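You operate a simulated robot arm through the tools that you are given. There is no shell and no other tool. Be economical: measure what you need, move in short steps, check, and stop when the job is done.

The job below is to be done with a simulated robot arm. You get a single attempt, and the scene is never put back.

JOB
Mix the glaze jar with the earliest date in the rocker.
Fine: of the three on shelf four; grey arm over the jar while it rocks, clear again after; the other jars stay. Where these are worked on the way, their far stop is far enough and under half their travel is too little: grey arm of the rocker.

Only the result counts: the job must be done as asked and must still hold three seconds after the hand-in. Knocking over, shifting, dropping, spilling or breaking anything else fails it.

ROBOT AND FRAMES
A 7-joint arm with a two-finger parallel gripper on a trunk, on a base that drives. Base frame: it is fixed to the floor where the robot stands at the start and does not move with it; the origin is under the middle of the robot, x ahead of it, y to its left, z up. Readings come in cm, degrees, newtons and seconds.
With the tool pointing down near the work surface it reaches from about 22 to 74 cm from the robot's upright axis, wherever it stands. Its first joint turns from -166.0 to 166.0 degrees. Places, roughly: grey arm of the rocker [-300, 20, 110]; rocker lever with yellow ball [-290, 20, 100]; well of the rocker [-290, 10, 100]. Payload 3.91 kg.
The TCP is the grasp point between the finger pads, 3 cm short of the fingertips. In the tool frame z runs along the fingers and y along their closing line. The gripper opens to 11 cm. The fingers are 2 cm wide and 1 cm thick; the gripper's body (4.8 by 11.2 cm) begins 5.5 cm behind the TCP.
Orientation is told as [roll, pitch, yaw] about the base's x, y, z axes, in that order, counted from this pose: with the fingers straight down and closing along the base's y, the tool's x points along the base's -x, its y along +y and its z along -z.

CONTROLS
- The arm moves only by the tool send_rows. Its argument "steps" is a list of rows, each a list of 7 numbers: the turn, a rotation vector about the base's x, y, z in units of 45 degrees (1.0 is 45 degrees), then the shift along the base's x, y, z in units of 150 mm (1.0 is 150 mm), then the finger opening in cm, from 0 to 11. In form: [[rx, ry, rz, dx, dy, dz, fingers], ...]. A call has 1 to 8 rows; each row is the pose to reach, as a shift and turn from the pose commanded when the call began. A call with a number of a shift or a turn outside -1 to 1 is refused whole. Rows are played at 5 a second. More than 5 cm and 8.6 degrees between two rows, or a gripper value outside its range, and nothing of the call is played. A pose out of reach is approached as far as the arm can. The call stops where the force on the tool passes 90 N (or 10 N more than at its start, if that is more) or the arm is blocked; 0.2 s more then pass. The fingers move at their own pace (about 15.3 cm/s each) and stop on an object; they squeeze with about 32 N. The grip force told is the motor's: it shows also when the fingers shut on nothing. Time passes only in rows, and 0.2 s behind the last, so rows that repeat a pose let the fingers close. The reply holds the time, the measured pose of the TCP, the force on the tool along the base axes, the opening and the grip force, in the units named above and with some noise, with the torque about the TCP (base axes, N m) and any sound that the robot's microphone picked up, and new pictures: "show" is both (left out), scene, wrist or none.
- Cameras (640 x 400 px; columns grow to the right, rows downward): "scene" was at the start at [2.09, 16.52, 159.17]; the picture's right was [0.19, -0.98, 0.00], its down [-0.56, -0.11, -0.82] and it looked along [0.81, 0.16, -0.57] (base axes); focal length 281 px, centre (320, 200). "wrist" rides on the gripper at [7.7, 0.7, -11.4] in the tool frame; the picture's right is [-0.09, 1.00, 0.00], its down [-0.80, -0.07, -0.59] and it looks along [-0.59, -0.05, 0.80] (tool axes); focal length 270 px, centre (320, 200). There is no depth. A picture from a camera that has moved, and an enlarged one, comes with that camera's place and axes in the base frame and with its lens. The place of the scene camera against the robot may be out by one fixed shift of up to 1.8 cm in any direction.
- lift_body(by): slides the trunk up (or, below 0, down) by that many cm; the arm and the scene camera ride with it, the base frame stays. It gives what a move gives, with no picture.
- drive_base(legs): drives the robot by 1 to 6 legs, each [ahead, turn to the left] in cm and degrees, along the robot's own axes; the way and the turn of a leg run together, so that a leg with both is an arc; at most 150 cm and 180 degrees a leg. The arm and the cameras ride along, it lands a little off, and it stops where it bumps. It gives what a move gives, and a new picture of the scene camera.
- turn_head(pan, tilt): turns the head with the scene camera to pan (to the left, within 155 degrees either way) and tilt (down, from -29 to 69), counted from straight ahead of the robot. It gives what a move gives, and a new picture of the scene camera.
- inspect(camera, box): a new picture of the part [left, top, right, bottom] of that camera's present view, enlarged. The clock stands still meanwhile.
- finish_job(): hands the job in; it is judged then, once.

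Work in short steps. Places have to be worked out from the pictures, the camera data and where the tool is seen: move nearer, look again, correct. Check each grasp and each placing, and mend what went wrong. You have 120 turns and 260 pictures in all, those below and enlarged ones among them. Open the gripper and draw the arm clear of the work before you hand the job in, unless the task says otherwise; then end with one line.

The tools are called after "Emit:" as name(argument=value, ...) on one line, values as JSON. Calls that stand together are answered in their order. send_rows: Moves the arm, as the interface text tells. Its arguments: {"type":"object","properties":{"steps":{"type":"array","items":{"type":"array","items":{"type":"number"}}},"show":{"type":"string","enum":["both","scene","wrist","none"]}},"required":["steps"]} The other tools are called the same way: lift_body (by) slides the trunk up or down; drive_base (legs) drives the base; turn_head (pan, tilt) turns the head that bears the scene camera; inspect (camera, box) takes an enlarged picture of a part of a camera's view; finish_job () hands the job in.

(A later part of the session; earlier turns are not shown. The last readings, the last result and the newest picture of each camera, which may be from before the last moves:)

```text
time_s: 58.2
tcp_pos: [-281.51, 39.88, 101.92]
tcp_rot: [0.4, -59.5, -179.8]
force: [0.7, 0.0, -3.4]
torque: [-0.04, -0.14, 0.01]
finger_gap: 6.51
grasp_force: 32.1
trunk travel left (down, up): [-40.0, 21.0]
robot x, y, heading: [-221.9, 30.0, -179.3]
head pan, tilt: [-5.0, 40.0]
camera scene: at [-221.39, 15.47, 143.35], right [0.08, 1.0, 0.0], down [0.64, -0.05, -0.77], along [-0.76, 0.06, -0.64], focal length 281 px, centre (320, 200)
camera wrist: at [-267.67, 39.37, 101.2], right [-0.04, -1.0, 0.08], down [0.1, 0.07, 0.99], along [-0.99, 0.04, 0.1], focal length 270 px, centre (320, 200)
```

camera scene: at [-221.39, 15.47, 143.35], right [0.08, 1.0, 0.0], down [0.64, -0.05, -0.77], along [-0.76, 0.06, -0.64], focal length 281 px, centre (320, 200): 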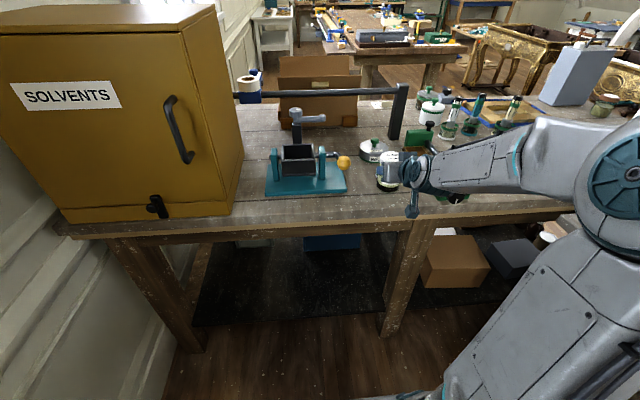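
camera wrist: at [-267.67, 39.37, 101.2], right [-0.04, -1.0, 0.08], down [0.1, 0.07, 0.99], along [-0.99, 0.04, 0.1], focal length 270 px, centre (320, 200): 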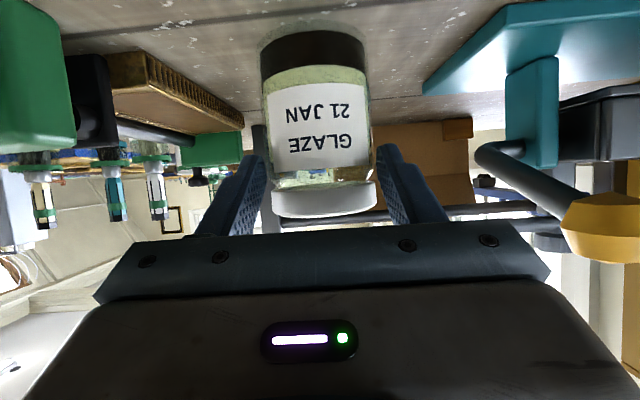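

The area round the jar is clear, and the yellow ball reads about [-282, 26.6, 104]. I lower towards the bench in small steps, watching the force.

Emit:
send_rows(steps=[[0, 0, 0, 0, 0, -0.1, 4], [0, 0, 0, 0, 0, -0.2, 4], [0, 0, 0, 0, 0, -0.25, 4]], show="wrist")

```text
time_s: 59.0
tcp_pos: [-281.64, 39.93, 98.4]
tcp_rot: [0.4, -59.8, -179.9]
force: [2.6, 2.9, 22.8]
torque: [0.01, 0.67, -0.1]
finger_gap: 6.26
grasp_force: 32.2
trunk travel left (down, up): [-40.0, 21.0]
robot x, y, heading: [-221.82, 29.84, -179.5]
head pan, tilt: [-5.0, 40.0]
camera wrist: at [-267.79, 39.36, 97.6], right [-0.04, -1.0, 0.08], down [0.11, 0.07, 0.99], along [-0.99, 0.05, 0.11], focal length 270 px, centre (320, 200)
```

wrist: 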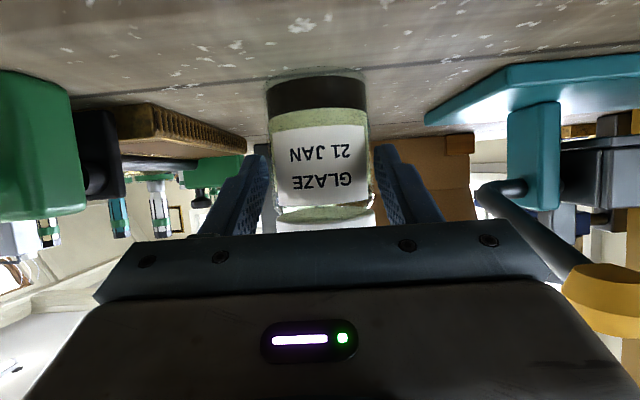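

The jar is on the bench. It slid up slightly in the grip and is pressed with about 23 N. I open the fingers to release it there.

Emit:
send_rows(steps=[[0, 0, 0, 0, 0, 0.05, 6.3], [0, 0, 0, 0, 0, 0.05, 7], [0, 0, 0, 0, 0, 0.05, 9], [0, 0, 0, 0, 0, 0.05, 9]], show="both")

```text
time_s: 60.0
tcp_pos: [-281.74, 39.77, 98.89]
tcp_rot: [0.4, -59.5, -179.8]
force: [-0.2, 0.3, -0.3]
torque: [0.01, 0.01, 0.01]
finger_gap: 9.0
grasp_force: 0.0
trunk travel left (down, up): [-40.0, 21.0]
robot x, y, heading: [-221.66, 29.87, -179.6]
head pan, tilt: [-5.0, 40.0]
camera scene: at [-221.36, 15.47, 143.34], right [0.08, 1.0, 0.0], down [0.64, -0.05, -0.77], along [-0.76, 0.06, -0.64], focal length 281 px, centre (320, 200)
camera wrist: at [-267.91, 39.18, 98.11], right [-0.04, -1.0, 0.08], down [0.1, 0.08, 0.99], along [-0.99, 0.04, 0.1], focal length 270 px, centre (320, 200)
```

scene: 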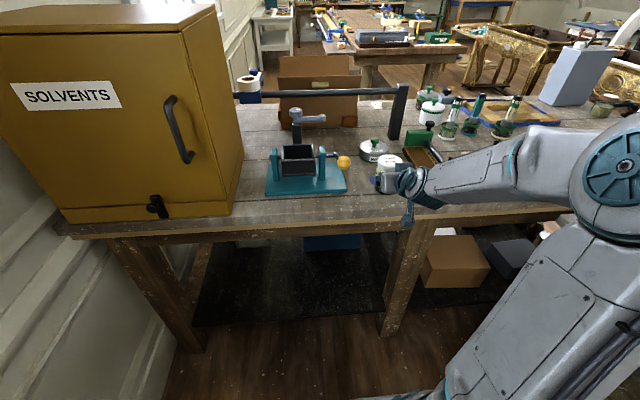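
wrist: 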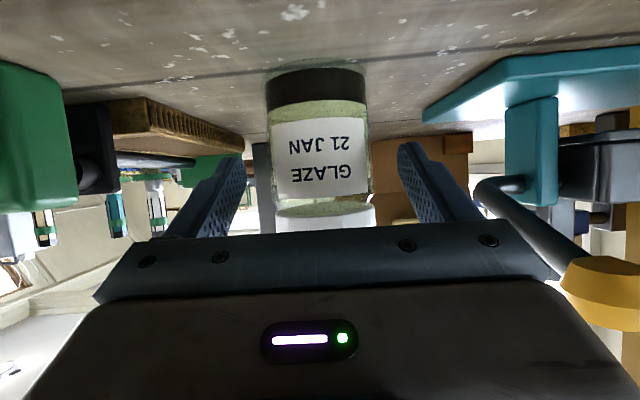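

The jar stands upright on the bench at about [-284.8, 39.7], base z≈93, top≈101.4. I withdraw along the tool axis, rise, and turn the tool to 20° from vertical.

Emit:
send_rows(steps=[[0, 0, 0, 0.2, 0, 0.1, 9], [0, 0, 0, 0.4, 0, 0.2, 9], [0, 0, 0, 0.6, 0, 0.35, 9], [0, -0.17, 0, 0.6, 0, 0.6, 9], [0, -0.34, 0, 0.6, 0, 0.8, 9], [0, -0.51, 0, 0.5, 0, 0.95, 9], [0, -0.68, 0, 0.4, 0, 1.0, 9], [0, -0.86, 0, 0.3, 0, 1.0, 9]])

```text
time_s: 61.8
tcp_pos: [-277.24, 39.84, 113.7]
tcp_rot: [0.5, -20.5, -180.0]
force: [-0.4, 0.1, -0.4]
torque: [0.0, 0.03, 0.0]
finger_gap: 9.01
grasp_force: 0.1
trunk travel left (down, up): [-40.0, 21.0]
robot x, y, heading: [-221.83, 30.17, -179.4]
head pan, tilt: [-5.0, 40.0]
camera scene: at [-221.41, 15.48, 143.34], right [0.08, 1.0, 0.0], down [0.64, -0.05, -0.77], along [-0.76, 0.06, -0.64], focal length 281 px, centre (320, 200)
camera wrist: at [-266.1, 39.34, 121.84], right [-0.08, -1.0, 0.04], down [-0.54, 0.08, 0.84], along [-0.84, 0.04, -0.54], focal length 270 px, centre (320, 200)
```

scene: 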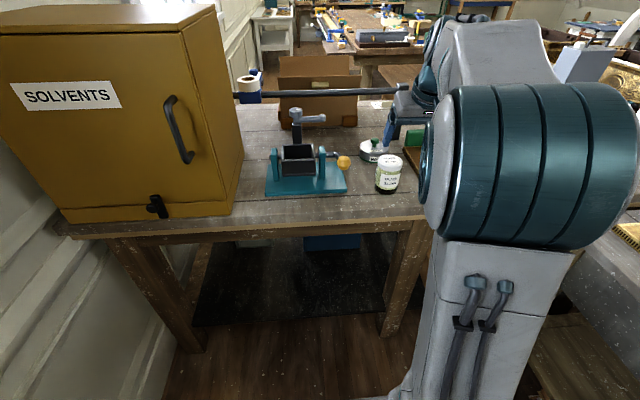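
wrist: 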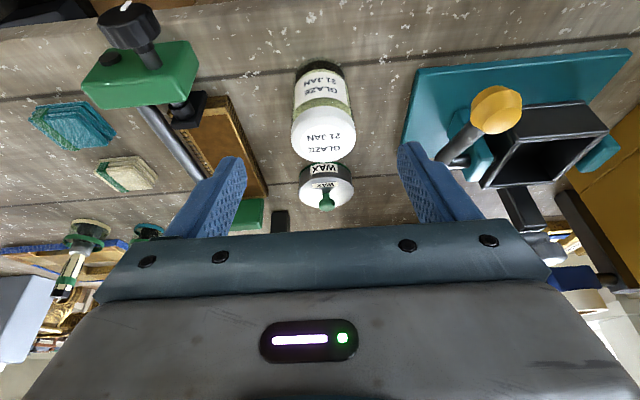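

Now the wrist camera sees both jar and rocker. I enlarge the rocker to measure it.

Emit:
inspect(camera="wrist", box=[390, 40, 640, 300])

Emit:
inspect(camera="scene", box=[230, 80, 430, 220])

```text
1.54 times, centred on (515, 170) of wrist
camera zoom: at [-266.1, 39.34, 121.84], right [-0.08, -1.0, 0.04], down [-0.54, 0.08, 0.84], along [-0.84, 0.04, -0.54], focal length 416 px, centre (20, 246)
```

zoom: 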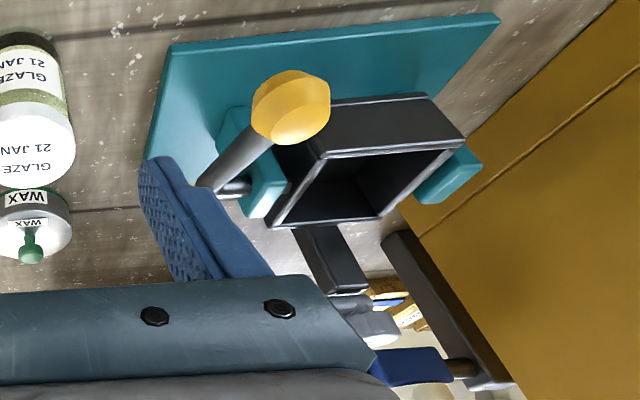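

```text
2.86 times, centred on (330, 150) of scene
camera zoom: at [-221.41, 15.48, 143.34], right [0.08, 1.0, 0.0], down [0.64, -0.05, -0.77], along [-0.76, 0.06, -0.64], focal length 803 px, centre (291, 343)
```

zoom: 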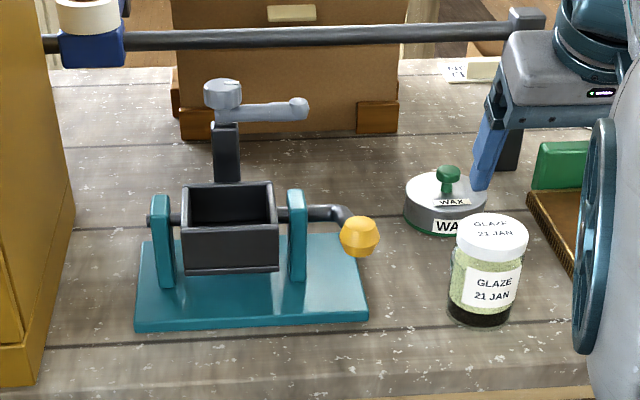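

Triangulated from both cameras: rim z≈102.2, well outer x -288.4..-296.3, y 10.1..19.4, so its centre is about [-292.3, 14.75]; grey arm z≈109. The jar is at [-285.6, 39.6]. I move over it for a high grip on the lid.

Emit:
send_rows(steps=[[0, 0, 0, -0.2, 0, 0, 9], [0, 0, 0, -0.4, 0, 0, 9], [0, 0, 0, -0.535, -0.01, -0.15, 9], [0, 0, 0, -0.535, -0.01, -0.38, 9], [0, 0, 0, -0.535, -0.01, -0.38, 9]])

```text
time_s: 63.0
tcp_pos: [-285.42, 39.94, 107.97]
tcp_rot: [0.4, -20.9, -179.9]
force: [1.3, 0.0, 0.3]
torque: [-0.05, -0.03, 0.02]
finger_gap: 9.01
grasp_force: 0.0
trunk travel left (down, up): [-40.0, 21.0]
robot x, y, heading: [-221.81, 29.86, -179.5]
head pan, tilt: [-5.0, 40.0]
camera scene: at [-221.37, 15.47, 143.34], right [0.08, 1.0, 0.0], down [0.64, -0.05, -0.77], along [-0.76, 0.06, -0.64], focal length 281 px, centre (320, 200)
camera wrist: at [-274.19, 39.39, 115.94], right [-0.08, -1.0, 0.04], down [-0.54, 0.08, 0.84], along [-0.84, 0.04, -0.54], focal length 270 px, centre (320, 200)
```

scene: 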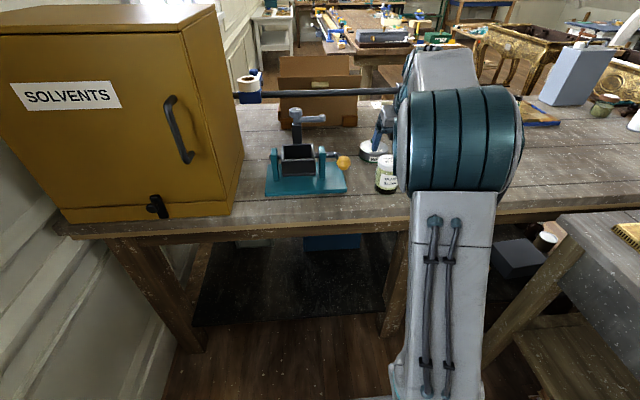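
wrist: 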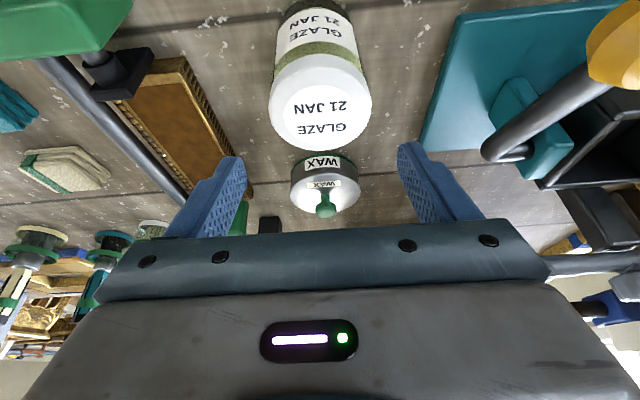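

The lid centre reads [-285.5, 39.6]. I go down to TCP z≈101.8 and close on the lid.

Emit:
send_rows(steps=[[0, 0, 0, 0.01, -0.02, -0.2, 9], [0, 0, 0, 0.01, -0.02, -0.41, 9], [0, 0, 0, 0.01, -0.02, -0.41, 6], [0, 0, 0, 0.01, -0.02, -0.41, 4], [0, 0, 0, 0.01, -0.02, -0.41, 4]])

```text
time_s: 64.2
tcp_pos: [-285.26, 39.56, 101.7]
tcp_rot: [0.6, -20.7, -180.0]
force: [-0.7, 0.8, -0.2]
torque: [0.13, -0.03, 0.0]
finger_gap: 6.73
grasp_force: 31.7
trunk travel left (down, up): [-40.0, 21.0]
robot x, y, heading: [-221.88, 29.87, -179.4]
head pan, tilt: [-5.0, 40.0]
camera scene: at [-221.39, 15.48, 143.34], right [0.08, 1.0, 0.0], down [0.64, -0.05, -0.77], along [-0.76, 0.06, -0.64], focal length 281 px, centre (320, 200)
camera wrist: at [-273.93, 39.0, 109.79], right [-0.08, -1.0, 0.04], down [-0.54, 0.08, 0.84], along [-0.84, 0.04, -0.54], focal length 270 px, centre (320, 200)
```

scene: 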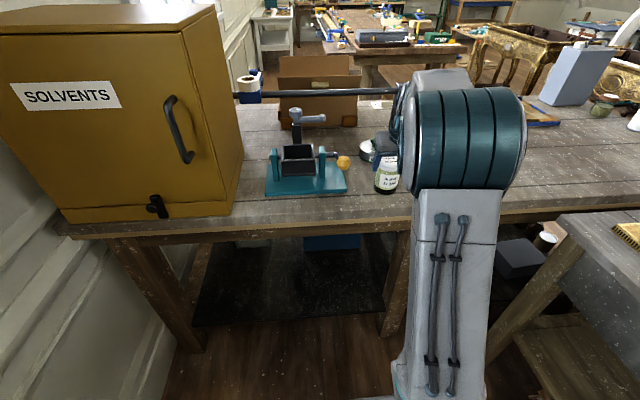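
wrist: 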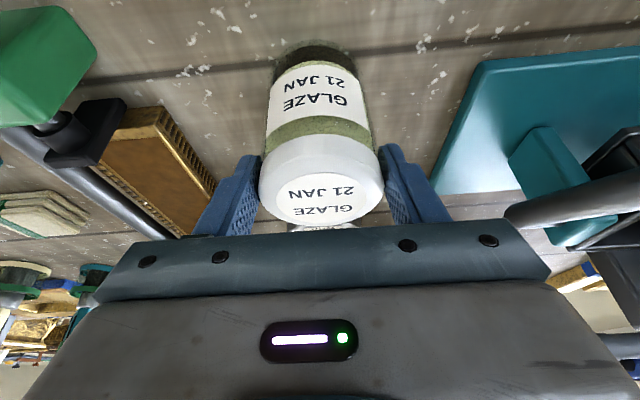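

Gripped squarely on the lid (6.73 cm). I lift straight up 13 cm and check that nothing behind was disturbed.

Emit:
send_rows(steps=[[0, 0, 0, 0, 0, 0.1, 4], [0, 0, 0, 0, 0, 0.3, 4], [0, 0, 0, 0, 0, 0.5, 4], [0, 0, 0, 0, 0, 0.7, 4], [0, 0, 0, 0, 0, 0.9, 4]])

Emit:
inspect(camera="scene", box=[260, 80, 460, 220])

```text
time_s: 65.4
tcp_pos: [-285.08, 39.15, 115.56]
tcp_rot: [0.6, -20.7, -179.9]
force: [-0.1, -0.6, -3.6]
torque: [-0.01, 0.01, 0.0]
finger_gap: 6.72
grasp_force: 32.1
trunk travel left (down, up): [-40.0, 21.0]
robot x, y, heading: [-221.87, 29.99, -179.5]
head pan, tilt: [-5.0, 40.0]
camera scene: at [-221.4, 15.47, 143.34], right [0.08, 1.0, 0.0], down [0.64, -0.05, -0.77], along [-0.76, 0.06, -0.64], focal length 281 px, centre (320, 200)
camera wrist: at [-273.9, 38.75, 123.57], right [-0.08, -1.0, 0.04], down [-0.54, 0.08, 0.84], along [-0.84, 0.04, -0.54], focal length 270 px, centre (320, 200)
```

scene: 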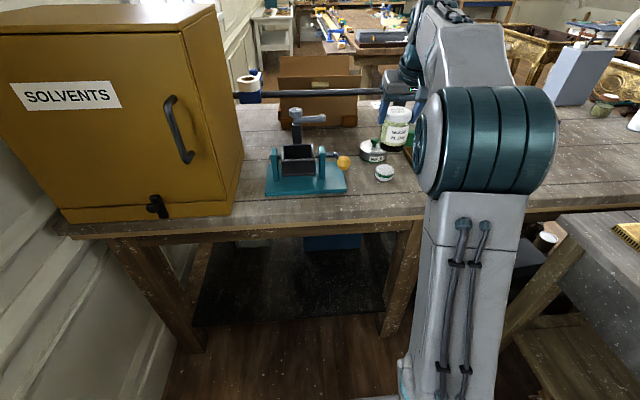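
wrist: 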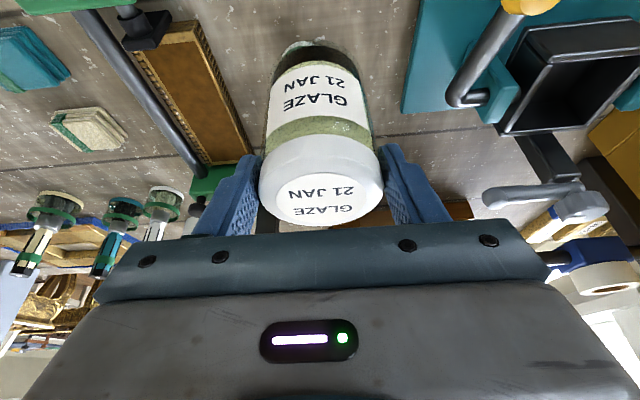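

```text
2.86 times, centred on (360, 150) of scene
camera zoom: at [-221.4, 15.47, 143.34], right [0.08, 1.0, 0.0], down [0.64, -0.05, -0.77], along [-0.76, 0.06, -0.64], focal length 803 px, centre (206, 343)
```

zoom: 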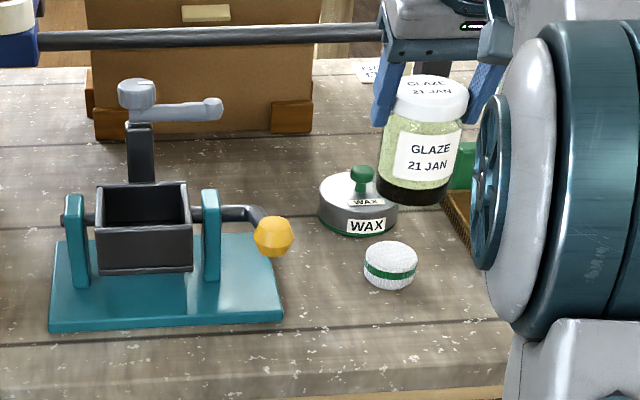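

The tin hasn't moved and the jar hangs straight. I carry it over to above the well, keeping it high.

Emit:
send_rows(steps=[[0, 0, 0, 0, -0.1, 0.15, 4], [0, 0, 0, 0, -0.3, 0.3, 4], [0, 0, 0, -0.1, -0.5, 0.3, 4], [0, 0, 0, -0.2, -0.7, 0.3, 4], [0, 0, 0, -0.3, -0.9, 0.3, 4], [0, 0, 0, -0.3, -0.98, 0.3, 4]], show="none")

Emit:
send_rows(steps=[[0, 0, 0, -0.03, -0.2, 0, 4], [0, 0, 0, -0.06, -0.4, 0, 4], [0, 0, 0, -0.1, -0.55, 0, 4], [0, 0, 0, -0.16, -0.65, 0, 4], [0, 0, 0, -0.16, -0.65, 0, 4]])

```text
time_s: 66.8
tcp_pos: [-289.56, 24.36, 120.05]
tcp_rot: [0.6, -20.7, -179.9]
force: [-0.3, -0.8, -3.5]
torque: [-0.03, -0.01, -0.02]
finger_gap: 6.74
grasp_force: 31.9
trunk travel left (down, up): [-40.0, 21.0]
robot x, y, heading: [-221.84, 30.02, -179.4]
head pan, tilt: [-5.0, 40.0]
```

```text
time_s: 68.0
tcp_pos: [-291.98, 14.75, 119.9]
tcp_rot: [0.5, -20.5, -179.9]
force: [-0.3, 0.2, -3.9]
torque: [-0.02, -0.02, 0.01]
finger_gap: 6.73
grasp_force: 32.0
trunk travel left (down, up): [-40.0, 21.0]
robot x, y, heading: [-221.85, 30.16, -179.7]
head pan, tilt: [-5.0, 40.0]
camera scene: at [-221.42, 15.44, 143.34], right [0.08, 1.0, 0.0], down [0.64, -0.05, -0.77], along [-0.76, 0.06, -0.64], focal length 281 px, centre (320, 200)
camera wrist: at [-280.68, 14.32, 127.88], right [-0.08, -1.0, 0.04], down [-0.54, 0.08, 0.84], along [-0.84, 0.04, -0.54], focal length 270 px, centre (320, 200)
```

scene: 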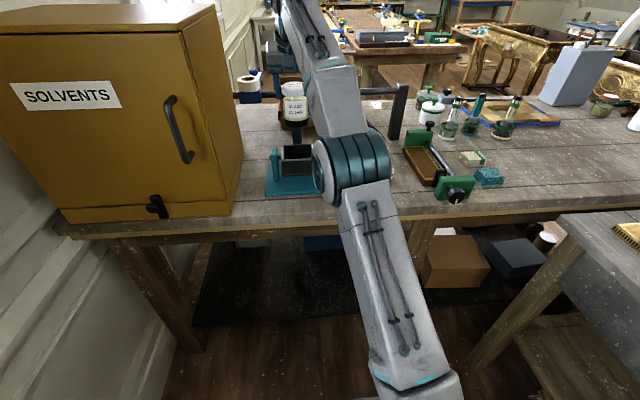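
wrist: 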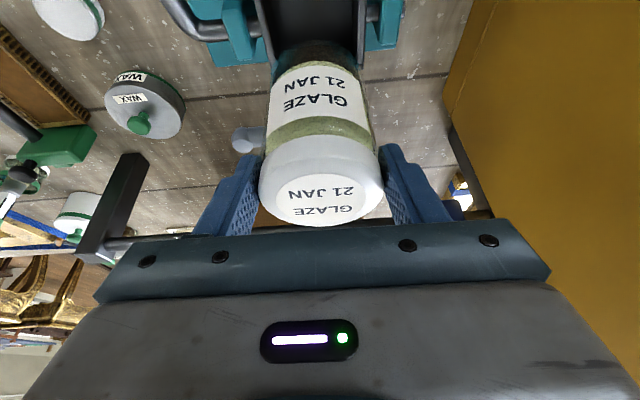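

Inner side walls read y≈10.7..18.5, so y is well centred. I lower until the jar's base is about 1.5 cm above the rim, then inspect.

Emit:
send_rows(steps=[[0, 0, 0, 0, -0.007, -0.2, 4], [0, 0, 0, 0, -0.007, -0.4, 4], [0, 0, 0, 0, -0.007, -0.48, 4], [0, 0, 0, 0, -0.007, -0.48, 4]], show="wrist")

Emit:
inspect(camera="scene", box=[240, 70, 360, 210])

Emit:
inspect(camera="wrist", box=[200, 0, 440, 150])

```text
time_s: 69.0
tcp_pos: [-291.94, 14.59, 112.69]
tcp_rot: [0.5, -20.6, -179.8]
force: [0.1, -0.2, -4.3]
torque: [-0.01, -0.02, -0.01]
finger_gap: 6.74
grasp_force: 32.5
trunk travel left (down, up): [-40.0, 21.0]
robot x, y, heading: [-221.69, 29.87, -179.2]
head pan, tilt: [-5.0, 40.0]
camera wrist: at [-280.75, 14.14, 120.75], right [-0.08, -1.0, 0.04], down [-0.54, 0.08, 0.84], along [-0.84, 0.04, -0.54], focal length 270 px, centre (320, 200)
```

wrist: 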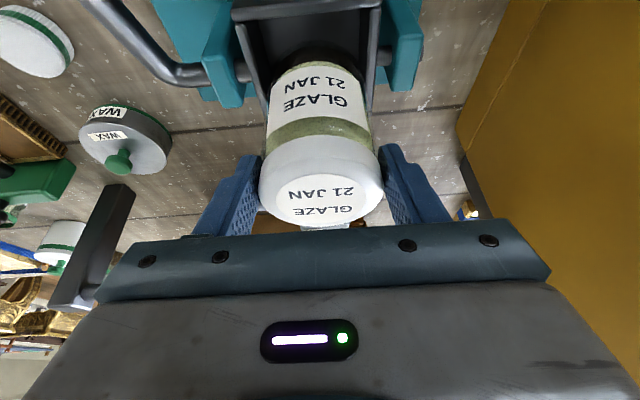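

```text
2.86 times, centred on (300, 140) of scene
camera zoom: at [-221.41, 15.45, 143.34], right [0.08, 1.0, 0.0], down [0.64, -0.05, -0.77], along [-0.76, 0.06, -0.64], focal length 803 px, centre (377, 371)
```

zoom: 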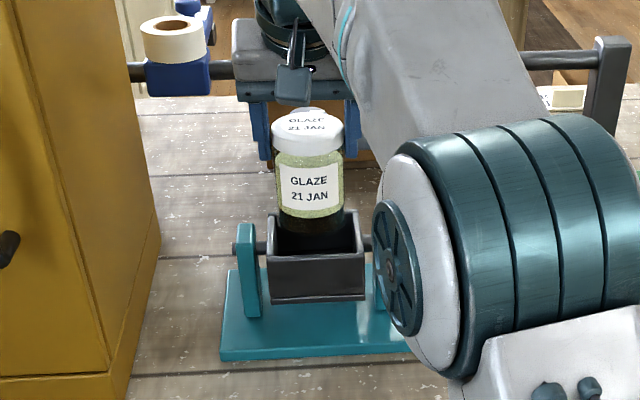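

```text
2.67 times, centred on (320, 75) of wrist
camera zoom: at [-280.75, 14.14, 120.75], right [-0.08, -1.0, 0.04], down [-0.54, 0.08, 0.84], along [-0.84, 0.04, -0.54], focal length 721 px, centre (320, 533)
```

zoom: 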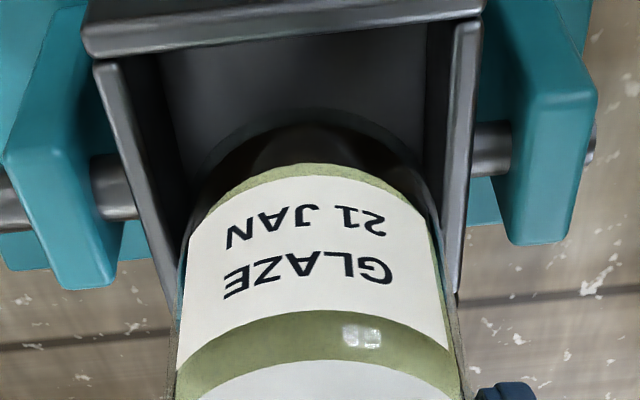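

I enlarge the scene view further to judge fore-aft centring.

Emit:
inspect(camera="scene", box=[265, 120, 335, 185])

Emit:
inspect(camera="wrist", box=[230, 0, 390, 100])

```text
6.15 times, centred on (300, 152) of scene
camera zoom: at [-221.41, 15.45, 143.34], right [0.08, 1.0, 0.0], down [0.64, -0.05, -0.77], along [-0.76, 0.06, -0.64], focal length 1730 px, centre (443, 492)
```

zoom: 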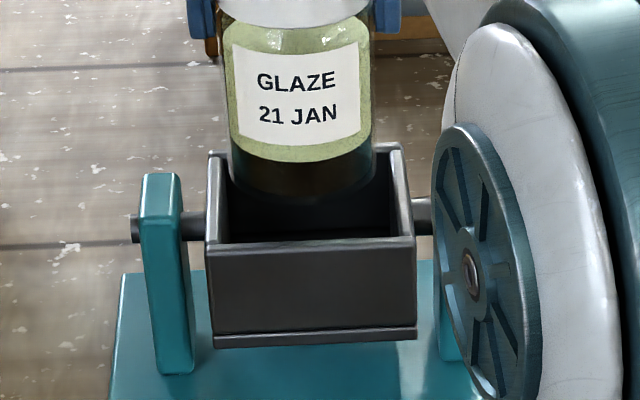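

```text
4.00 times, centred on (310, 50) of wrist
camera zoom: at [-280.75, 14.14, 120.75], right [-0.08, -1.0, 0.04], down [-0.54, 0.08, 0.84], along [-0.84, 0.04, -0.54], focal length 1081 px, centre (360, 800)
```

zoom: 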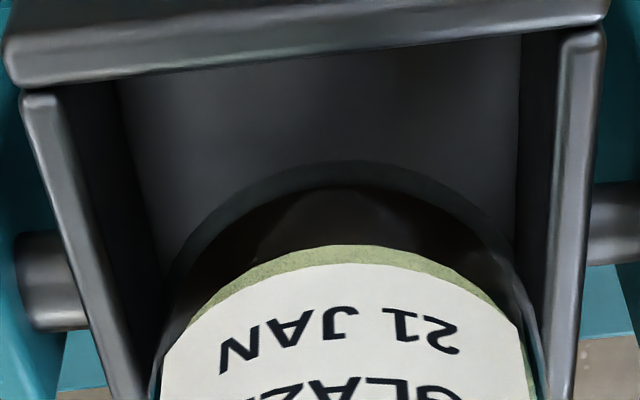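

Fore-aft is centred, and y needs about +0.4 cm. I correct and lower into the well in small steps.

Emit:
send_rows(steps=[[0, 0, 0, 0, 0.03, 0, 4], [0, 0, 0, 0, 0.03, -0.07, 4], [0, 0, 0, 0, 0.03, -0.14, 4], [0, 0, 0, 0, 0.03, -0.2, 4], [0, 0, 0, 0, 0.03, -0.25, 4]], show="none")

Emit:
inspect(camera="scene", box=[265, 120, 335, 185])

Emit:
inspect(camera="wrist", box=[200, 0, 440, 150])

```text
time_s: 70.2
tcp_pos: [-291.87, 15.12, 108.92]
tcp_rot: [0.5, -20.6, -179.9]
force: [0.2, 0.6, -4.3]
torque: [0.02, -0.01, 0.01]
finger_gap: 6.75
grasp_force: 31.9
trunk travel left (down, up): [-40.0, 21.0]
robot x, y, heading: [-221.71, 29.7, -179.5]
head pan, tilt: [-5.0, 40.0]
```

```text
6.15 times, centred on (300, 152) of scene
camera zoom: at [-221.41, 15.44, 143.34], right [0.08, 1.0, 0.0], down [0.64, -0.05, -0.77], along [-0.76, 0.06, -0.64], focal length 1730 px, centre (443, 492)
```

zoom: 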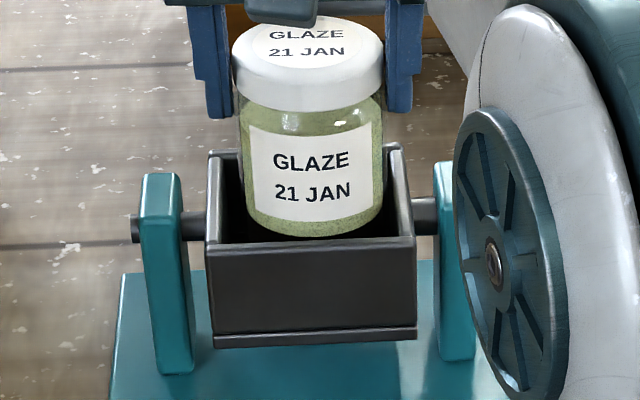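

```text
2.67 times, centred on (320, 75) of wrist
camera zoom: at [-280.66, 14.58, 117.0], right [-0.08, -1.0, 0.04], down [-0.54, 0.08, 0.84], along [-0.84, 0.04, -0.54], focal length 721 px, centre (320, 533)
```

zoom: 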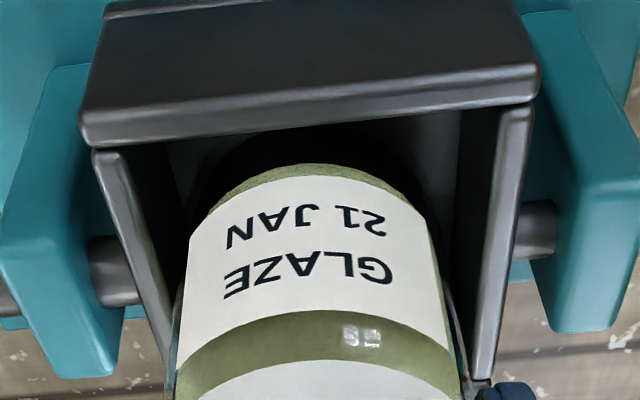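

The jar is inside the rim with no contact. I continue down gently towards the floor of the well.

Emit:
send_rows(steps=[[0, 0, 0, 0, 0, -0.05, 4], [0, 0, 0, 0, 0, -0.1, 4], [0, 0, 0, 0, 0, -0.14, 4]], show="none")

Emit:
inspect(camera="scene", box=[265, 120, 335, 185])

```text
time_s: 71.0
tcp_pos: [-291.92, 15.27, 107.18]
tcp_rot: [0.6, -21.1, -179.9]
force: [-1.4, 0.5, 14.1]
torque: [0.57, 0.17, 0.07]
finger_gap: 6.74
grasp_force: 30.8
trunk travel left (down, up): [-40.0, 21.0]
robot x, y, heading: [-221.89, 29.93, -179.3]
head pan, tilt: [-5.0, 40.0]
```

```text
6.15 times, centred on (300, 152) of scene
camera zoom: at [-221.24, 15.48, 143.39], right [0.08, 1.0, 0.0], down [0.64, -0.05, -0.77], along [-0.76, 0.06, -0.64], focal length 1730 px, centre (443, 492)
```

zoom: 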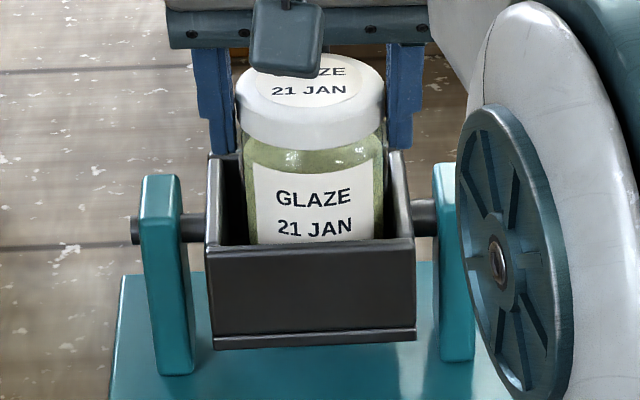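

Force rose to +14 N. I check whether that is the floor under the jar or a finger on the rim.

Emit:
inspect(camera="wrist", box=[190, 30, 450, 230])

Emit:
inspect(camera="scene", box=[280, 125, 320, 155])

```text
2.00 times, centred on (320, 130) of wrist
camera zoom: at [-280.55, 14.64, 115.2], right [-0.08, -1.0, 0.04], down [-0.53, 0.08, 0.84], along [-0.84, 0.04, -0.54], focal length 541 px, centre (320, 340)
```

zoom: 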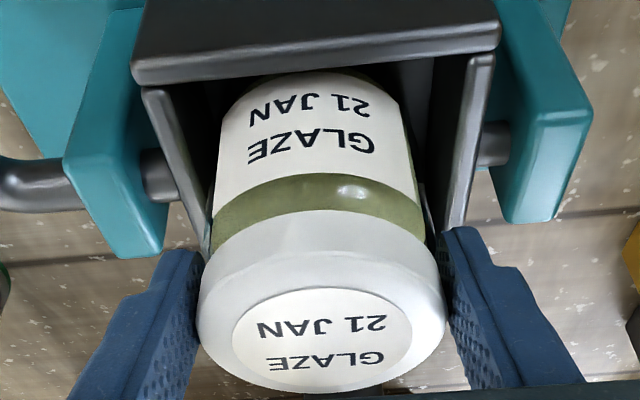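

```text
13.33 times, centred on (300, 140) of scene
camera zoom: at [-221.24, 15.48, 143.39], right [0.08, 1.0, 0.0], down [0.64, -0.05, -0.77], along [-0.76, 0.06, -0.64], focal length 3748 px, centre (587, 1000)
```

zoom: 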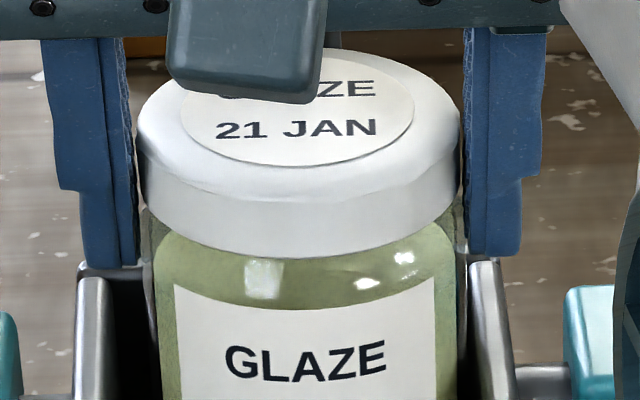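

The fingertips are still about 1 cm above the rim, so the jar has reached the floor or is rubbing the +y wall. I recentre it by -0.4 cm in y and press down again lightly.

Emit:
send_rows(steps=[[0, 0, 0, 0, -0.01, 0.05, 4], [0, 0, 0, 0, -0.04, 0.05, 4], [0, 0, 0, 0, -0.04, 0.02, 4], [0, 0, 0, 0, -0.04, -0.01, 4]], show="none")

Emit:
inspect(camera="wrist", box=[190, 30, 450, 230])

```text
time_s: 72.0
tcp_pos: [-292.0, 14.51, 107.17]
tcp_rot: [0.6, -21.2, -179.9]
force: [-4.1, -2.2, 21.1]
torque: [0.43, 0.24, -0.01]
finger_gap: 6.71
grasp_force: 32.3
trunk travel left (down, up): [-40.0, 21.0]
robot x, y, heading: [-221.69, 29.87, -179.4]
head pan, tilt: [-5.0, 40.0]
```

```text
2.00 times, centred on (320, 130) of wrist
camera zoom: at [-280.57, 13.97, 115.15], right [-0.08, -1.0, 0.04], down [-0.53, 0.08, 0.84], along [-0.84, 0.04, -0.53], focal length 541 px, centre (320, 340)
```

zoom: 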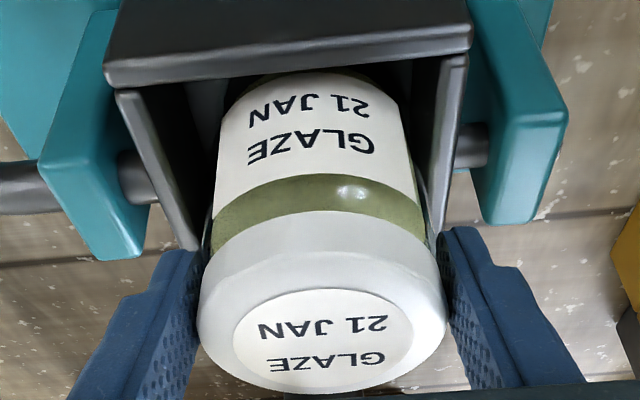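

Contact at the same height again means the jar stands on the floor of the well. I release.

Emit:
send_rows(steps=[[0, 0, 0, 0, 0.01, 0.01, 4], [0, 0, 0, 0, 0.01, 0.01, 7.2], [0, 0, 0, 0, 0.01, 0.01, 8.2], [0, 0, 0, 0, 0.01, 0.01, 8.2]], show="wrist")

Emit:
inspect(camera="scene", box=[255, 100, 345, 190])

```text
time_s: 73.0
tcp_pos: [-292.01, 14.78, 106.78]
tcp_rot: [0.4, -20.7, -179.9]
force: [-0.6, -0.2, 0.7]
torque: [0.01, -0.02, -0.02]
finger_gap: 8.19
grasp_force: 0.1
trunk travel left (down, up): [-40.0, 21.0]
robot x, y, heading: [-221.72, 29.86, -179.2]
head pan, tilt: [-5.0, 40.0]
camera wrist: at [-280.74, 14.21, 114.94], right [-0.08, -1.0, 0.04], down [-0.54, 0.08, 0.84], along [-0.84, 0.04, -0.54], focal length 270 px, centre (320, 200)
```

wrist: 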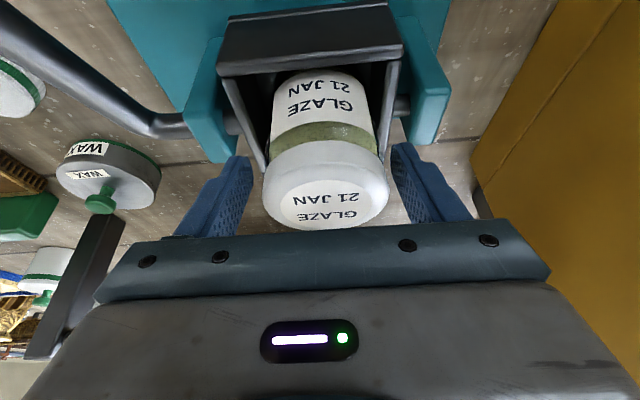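

```text
4.44 times, centred on (300, 145) of scene
camera zoom: at [-221.38, 15.45, 143.34], right [0.08, 1.0, 0.0], down [0.64, -0.05, -0.77], along [-0.76, 0.06, -0.64], focal length 1249 px, centre (409, 444)
```

zoom: 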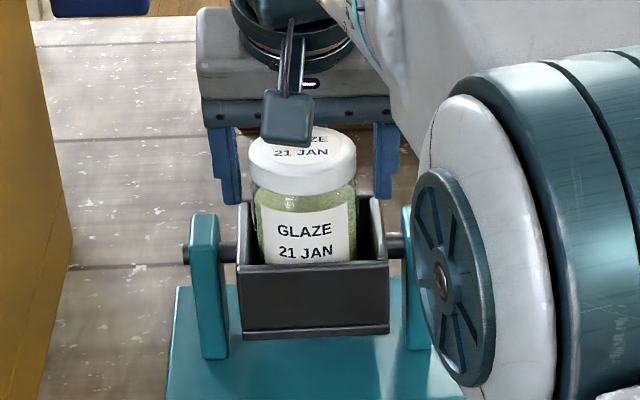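

The jar stands in the well. I rise back along the tool axis, clear of the grey arm, and look.

Emit:
send_rows(steps=[[0, 0, 0, 0.05, 0, 0.15, 8.2], [0, 0, 0, 0.1, 0, 0.3, 8.2], [0, 0, 0, 0.2, 0, 0.5, 8.2], [0, 0, 0, 0.3, 0, 0.7, 8.2], [0, 0, 0, 0.4, 0, 0.9, 8.2], [0, 0, 0, 0.6, 0, 0.95, 8.2]])

Emit:
inspect(camera="wrist", box=[180, 0, 480, 240])

Emit:
inspect(camera="scene", box=[240, 80, 360, 210])

```text
time_s: 74.4
tcp_pos: [-283.0, 14.82, 121.05]
tcp_rot: [0.5, -20.7, -179.9]
force: [-0.1, -0.5, 0.1]
torque: [-0.01, -0.02, -0.03]
finger_gap: 8.2
grasp_force: 0.0
trunk travel left (down, up): [-40.0, 21.0]
robot x, y, heading: [-221.42, 29.87, -179.3]
head pan, tilt: [-5.0, 40.0]
camera scene: at [-221.33, 15.47, 143.34], right [0.08, 1.0, 0.0], down [0.64, -0.05, -0.77], along [-0.76, 0.06, -0.64], focal length 281 px, centre (320, 200)
camera wrist: at [-271.77, 14.32, 129.13], right [-0.08, -1.0, 0.04], down [-0.54, 0.08, 0.84], along [-0.84, 0.04, -0.54], focal length 270 px, centre (320, 200)
```

scene: 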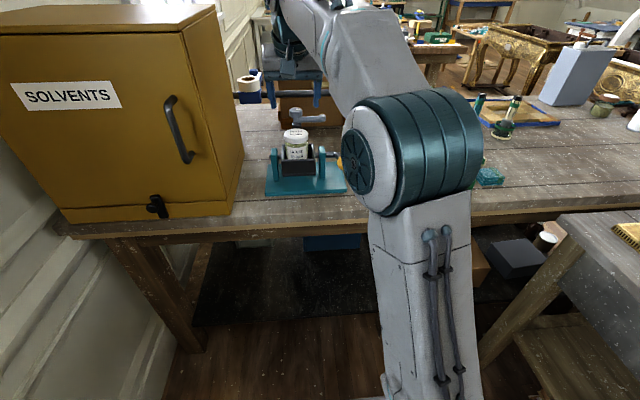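
wrist: 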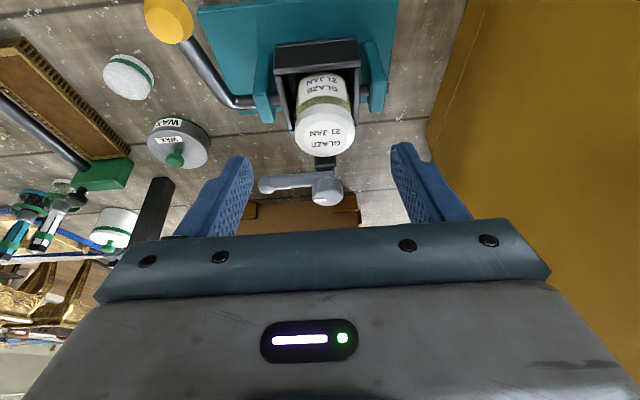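

```text
1.67 times, centred on (330, 120) of wrist
camera zoom: at [-271.77, 14.32, 129.13], right [-0.08, -1.0, 0.04], down [-0.54, 0.08, 0.84], along [-0.84, 0.04, -0.54], focal length 450 px, centre (303, 333)
```

zoom: 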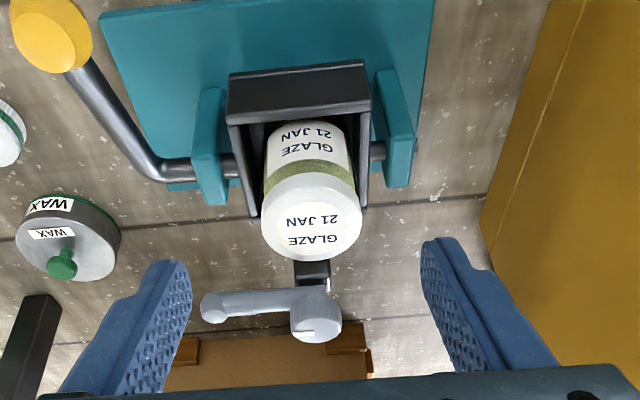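

```text
3.08 times, centred on (300, 145) of scene
camera zoom: at [-221.33, 15.47, 143.34], right [0.08, 1.0, 0.0], down [0.64, -0.05, -0.77], along [-0.76, 0.06, -0.64], focal length 865 px, centre (382, 369)
```

zoom: 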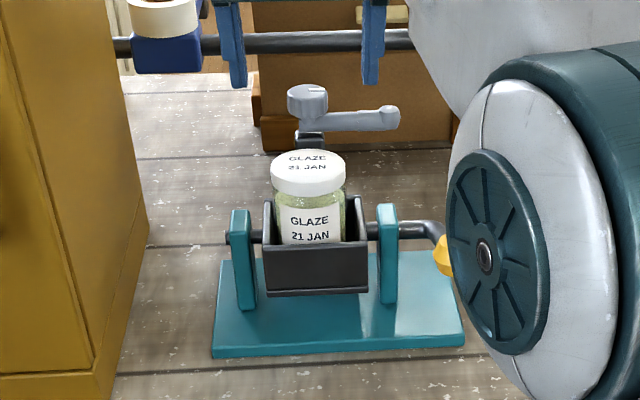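

The jar is seated. The grey arm's pivot is at about [-298.5, 14.6] and its tip at [-298.7, 22.3, 109], pointing +y; it must swing towards me over the jar. I drive 10 cm nearer, close the fingers and set the tool vertical.

Emit:
drive_base(legs=[[10, 0]])

Emit:
send_rows(steps=[[0, -0.15, 0, 0, 0.1, 0.1, 4], [0, -0.3, 0, 0, 0.25, 0.15, 0], [0, -0.46, 0, 0, 0.4, 0.2, 0], [0, -0.46, 0, 0, 0.4, 0.2, 0]])

```text
time_s: 75.5
tcp_pos: [-293.28, 14.58, 120.98]
tcp_rot: [0.5, -20.7, -179.8]
force: [0.2, 0.4, -0.3]
torque: [0.0, 0.0, -0.01]
finger_gap: 8.2
grasp_force: 0.1
trunk travel left (down, up): [-40.0, 21.0]
robot x, y, heading: [-231.94, 29.9, -179.4]
head pan, tilt: [-5.0, 40.0]
camera scene: at [-231.49, 15.34, 143.34], right [0.07, 1.0, 0.0], down [0.64, -0.05, -0.77], along [-0.76, 0.06, -0.64], focal length 281 px, centre (320, 200)
```

scene: 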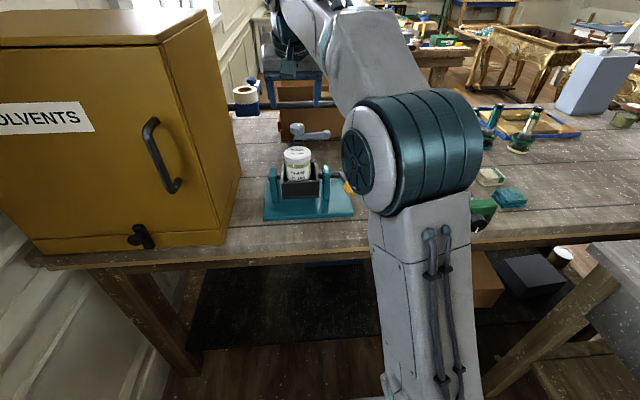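

```text
time_s: 76.5
tcp_pos: [-293.0, 19.52, 123.36]
tcp_rot: [0.5, -3.7, -179.8]
force: [-0.1, -0.1, 0.7]
torque: [0.01, -0.05, 0.01]
finger_gap: 0.0
grasp_force: 32.0
out of reach, approached as far as the arm can: row 3, 4
trunk travel left (down, up): [-40.0, 21.0]
robot x, y, heading: [-231.89, 30.06, -179.5]
head pan, tilt: [-5.0, 40.0]
camera scene: at [-231.47, 15.35, 143.34], right [0.07, 1.0, 0.0], down [0.64, -0.05, -0.77], along [-0.76, 0.06, -0.64], focal length 281 px, centre (320, 200)
camera wrist: at [-284.5, 18.99, 134.4], right [-0.08, -1.0, 0.02], down [-0.76, 0.07, 0.64], along [-0.64, 0.04, -0.76], focal length 270 px, centre (320, 200)
```

scene: 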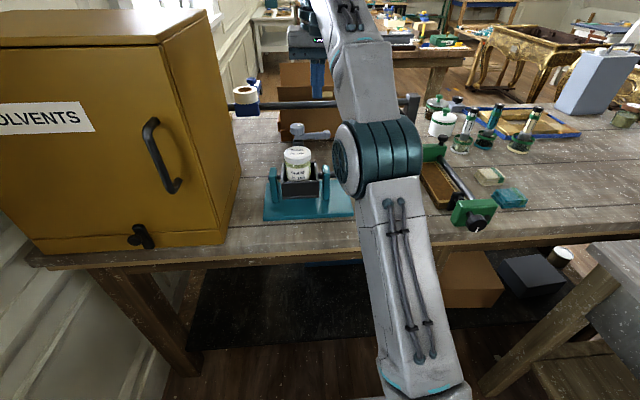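
wrist: 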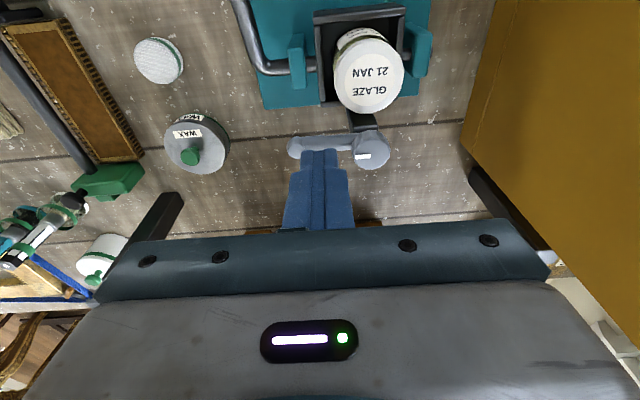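

The arm is near its reach limit at this height, so I raise the trunk 14 cm. That also gives a steeper view.

Emit:
lift_body(by=14)

Emit:
send_rows(steps=[[0, 0, 0, -0.1, 0, -0.15, 0], [0, 0, 0, -0.3, 0.05, -0.3, 0], [0, 0, 0, -0.5, 0.08, -0.5, 0], [0, 0, 0, -0.7, 0.08, -0.7, 0], [0, 0, 0, -0.7, 0.08, -0.7, 0]])

```text
time_s: 78.2
tcp_pos: [-292.98, 19.4, 137.38]
tcp_rot: [0.7, -3.8, -179.9]
force: [-0.3, -0.3, -0.2]
torque: [0.0, -0.02, -0.02]
finger_gap: 0.0
grasp_force: 32.0
trunk travel left (down, up): [-54.0, 7.0]
robot x, y, heading: [-231.9, 29.5, -179.5]
head pan, tilt: [-5.0, 40.0]
```

```text
time_s: 79.4
tcp_pos: [-301.58, 21.13, 126.79]
tcp_rot: [0.6, -3.8, -179.8]
force: [-1.0, -0.1, -0.5]
torque: [0.02, -0.01, -0.01]
finger_gap: 0.01
grasp_force: 32.1
out of reach, approached as far as the arm can: row 3, 4, 5
trunk travel left (down, up): [-54.0, 7.0]
robot x, y, heading: [-231.71, 29.65, -179.4]
head pan, tilt: [-5.0, 40.0]
camera scene: at [-231.51, 15.33, 157.34], right [0.07, 1.0, 0.0], down [0.64, -0.05, -0.77], along [-0.76, 0.06, -0.64], focal length 281 px, centre (320, 200)
camera wrist: at [-293.14, 20.59, 137.75], right [-0.08, -1.0, 0.02], down [-0.76, 0.07, 0.64], along [-0.64, 0.04, -0.76], focal length 270 px, centre (320, 200)
```

scene: 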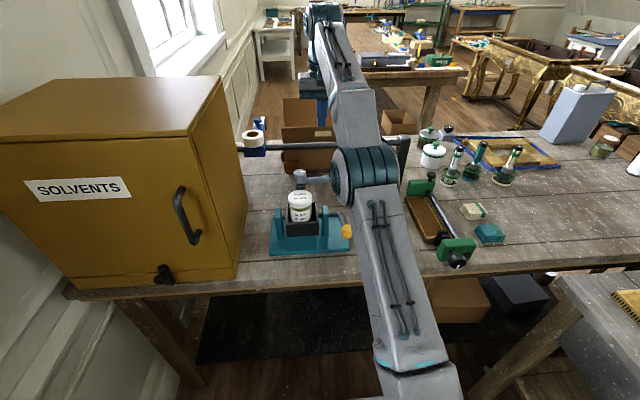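
wrist: 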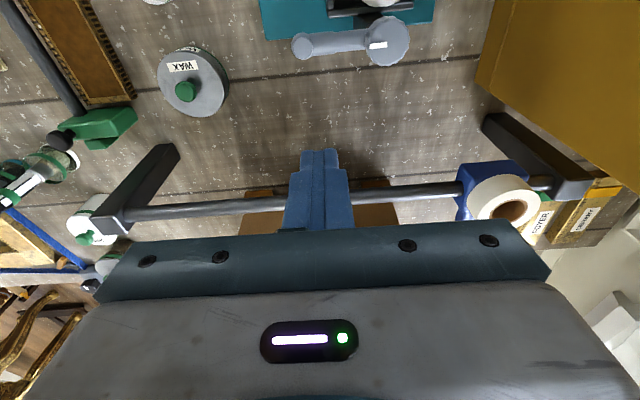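

Still near the reach limit. I pull the hand back 7 cm and drive 6 cm closer.

Emit:
send_rows(steps=[[0, 0, 0, 0.25, 0, 0, 0], [0, 0, 0, 0.5, 0, 0, 0]], show="none")

Emit:
drive_base(legs=[[6, 0]])

Emit:
send_rows(steps=[[0, 0, 0, 0, 0, -0.2, 0], [0, 0, 0, 0, 0, -0.4, 0], [0, 0, 0, 0, 0, -0.4, 0]])

```text
time_s: 80.0
tcp_pos: [-293.44, 20.87, 126.79]
tcp_rot: [0.7, -4.0, -179.8]
force: [0.0, 0.4, 0.2]
torque: [0.01, 0.04, -0.02]
finger_gap: 0.01
grasp_force: 31.6
trunk travel left (down, up): [-54.0, 7.0]
robot x, y, heading: [-231.88, 29.69, -179.4]
head pan, tilt: [-5.0, 40.0]
```

```text
time_s: 81.0
tcp_pos: [-299.74, 20.54, 126.62]
tcp_rot: [0.6, -3.7, -179.7]
force: [-0.5, 0.3, 0.3]
torque: [0.02, -0.04, -0.01]
finger_gap: 0.01
grasp_force: 32.4
trunk travel left (down, up): [-54.0, 7.0]
robot x, y, heading: [-237.87, 29.53, -179.4]
head pan, tilt: [-5.0, 40.0]
camera scene: at [-237.61, 15.26, 157.34], right [0.07, 1.0, 0.0], down [0.64, -0.05, -0.77], along [-0.76, 0.06, -0.64], focal length 281 px, centre (320, 200)
```

scene: 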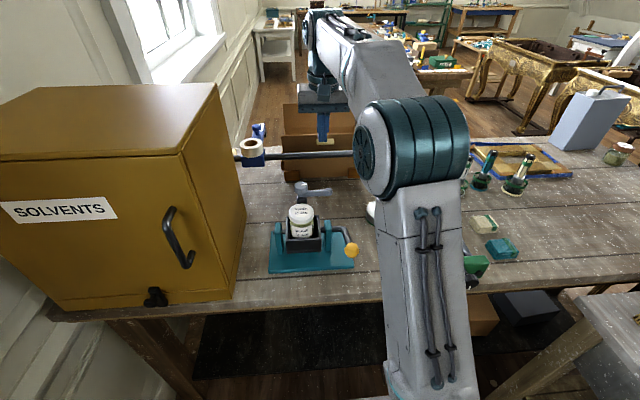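

```text
time_s: 81.8
tcp_pos: [-299.68, 20.76, 120.45]
tcp_rot: [0.6, -3.8, -179.7]
force: [-0.6, 0.5, 0.1]
torque: [0.0, -0.01, -0.03]
finger_gap: 0.0
grasp_force: 32.3
trunk travel left (down, up): [-54.0, 7.0]
robot x, y, heading: [-237.93, 29.88, -179.2]
head pan, tilt: [-5.0, 40.0]
camera scene: at [-237.47, 15.27, 157.34], right [0.07, 1.0, 0.0], down [0.64, -0.05, -0.77], along [-0.76, 0.06, -0.64], focal length 281 px, centre (320, 200)
camera wrist: at [-291.17, 20.2, 131.47], right [-0.08, -1.0, 0.02], down [-0.76, 0.07, 0.65], along [-0.64, 0.04, -0.76], focal length 270 px, centre (320, 200)
```

scene: 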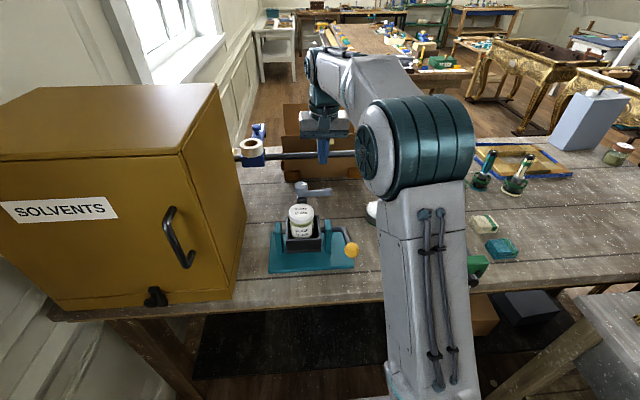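
wrist: 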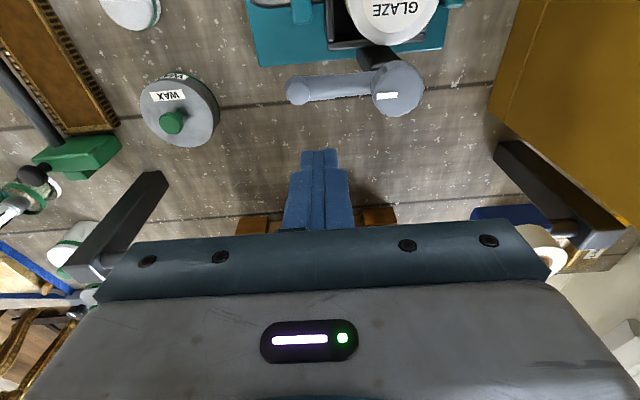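

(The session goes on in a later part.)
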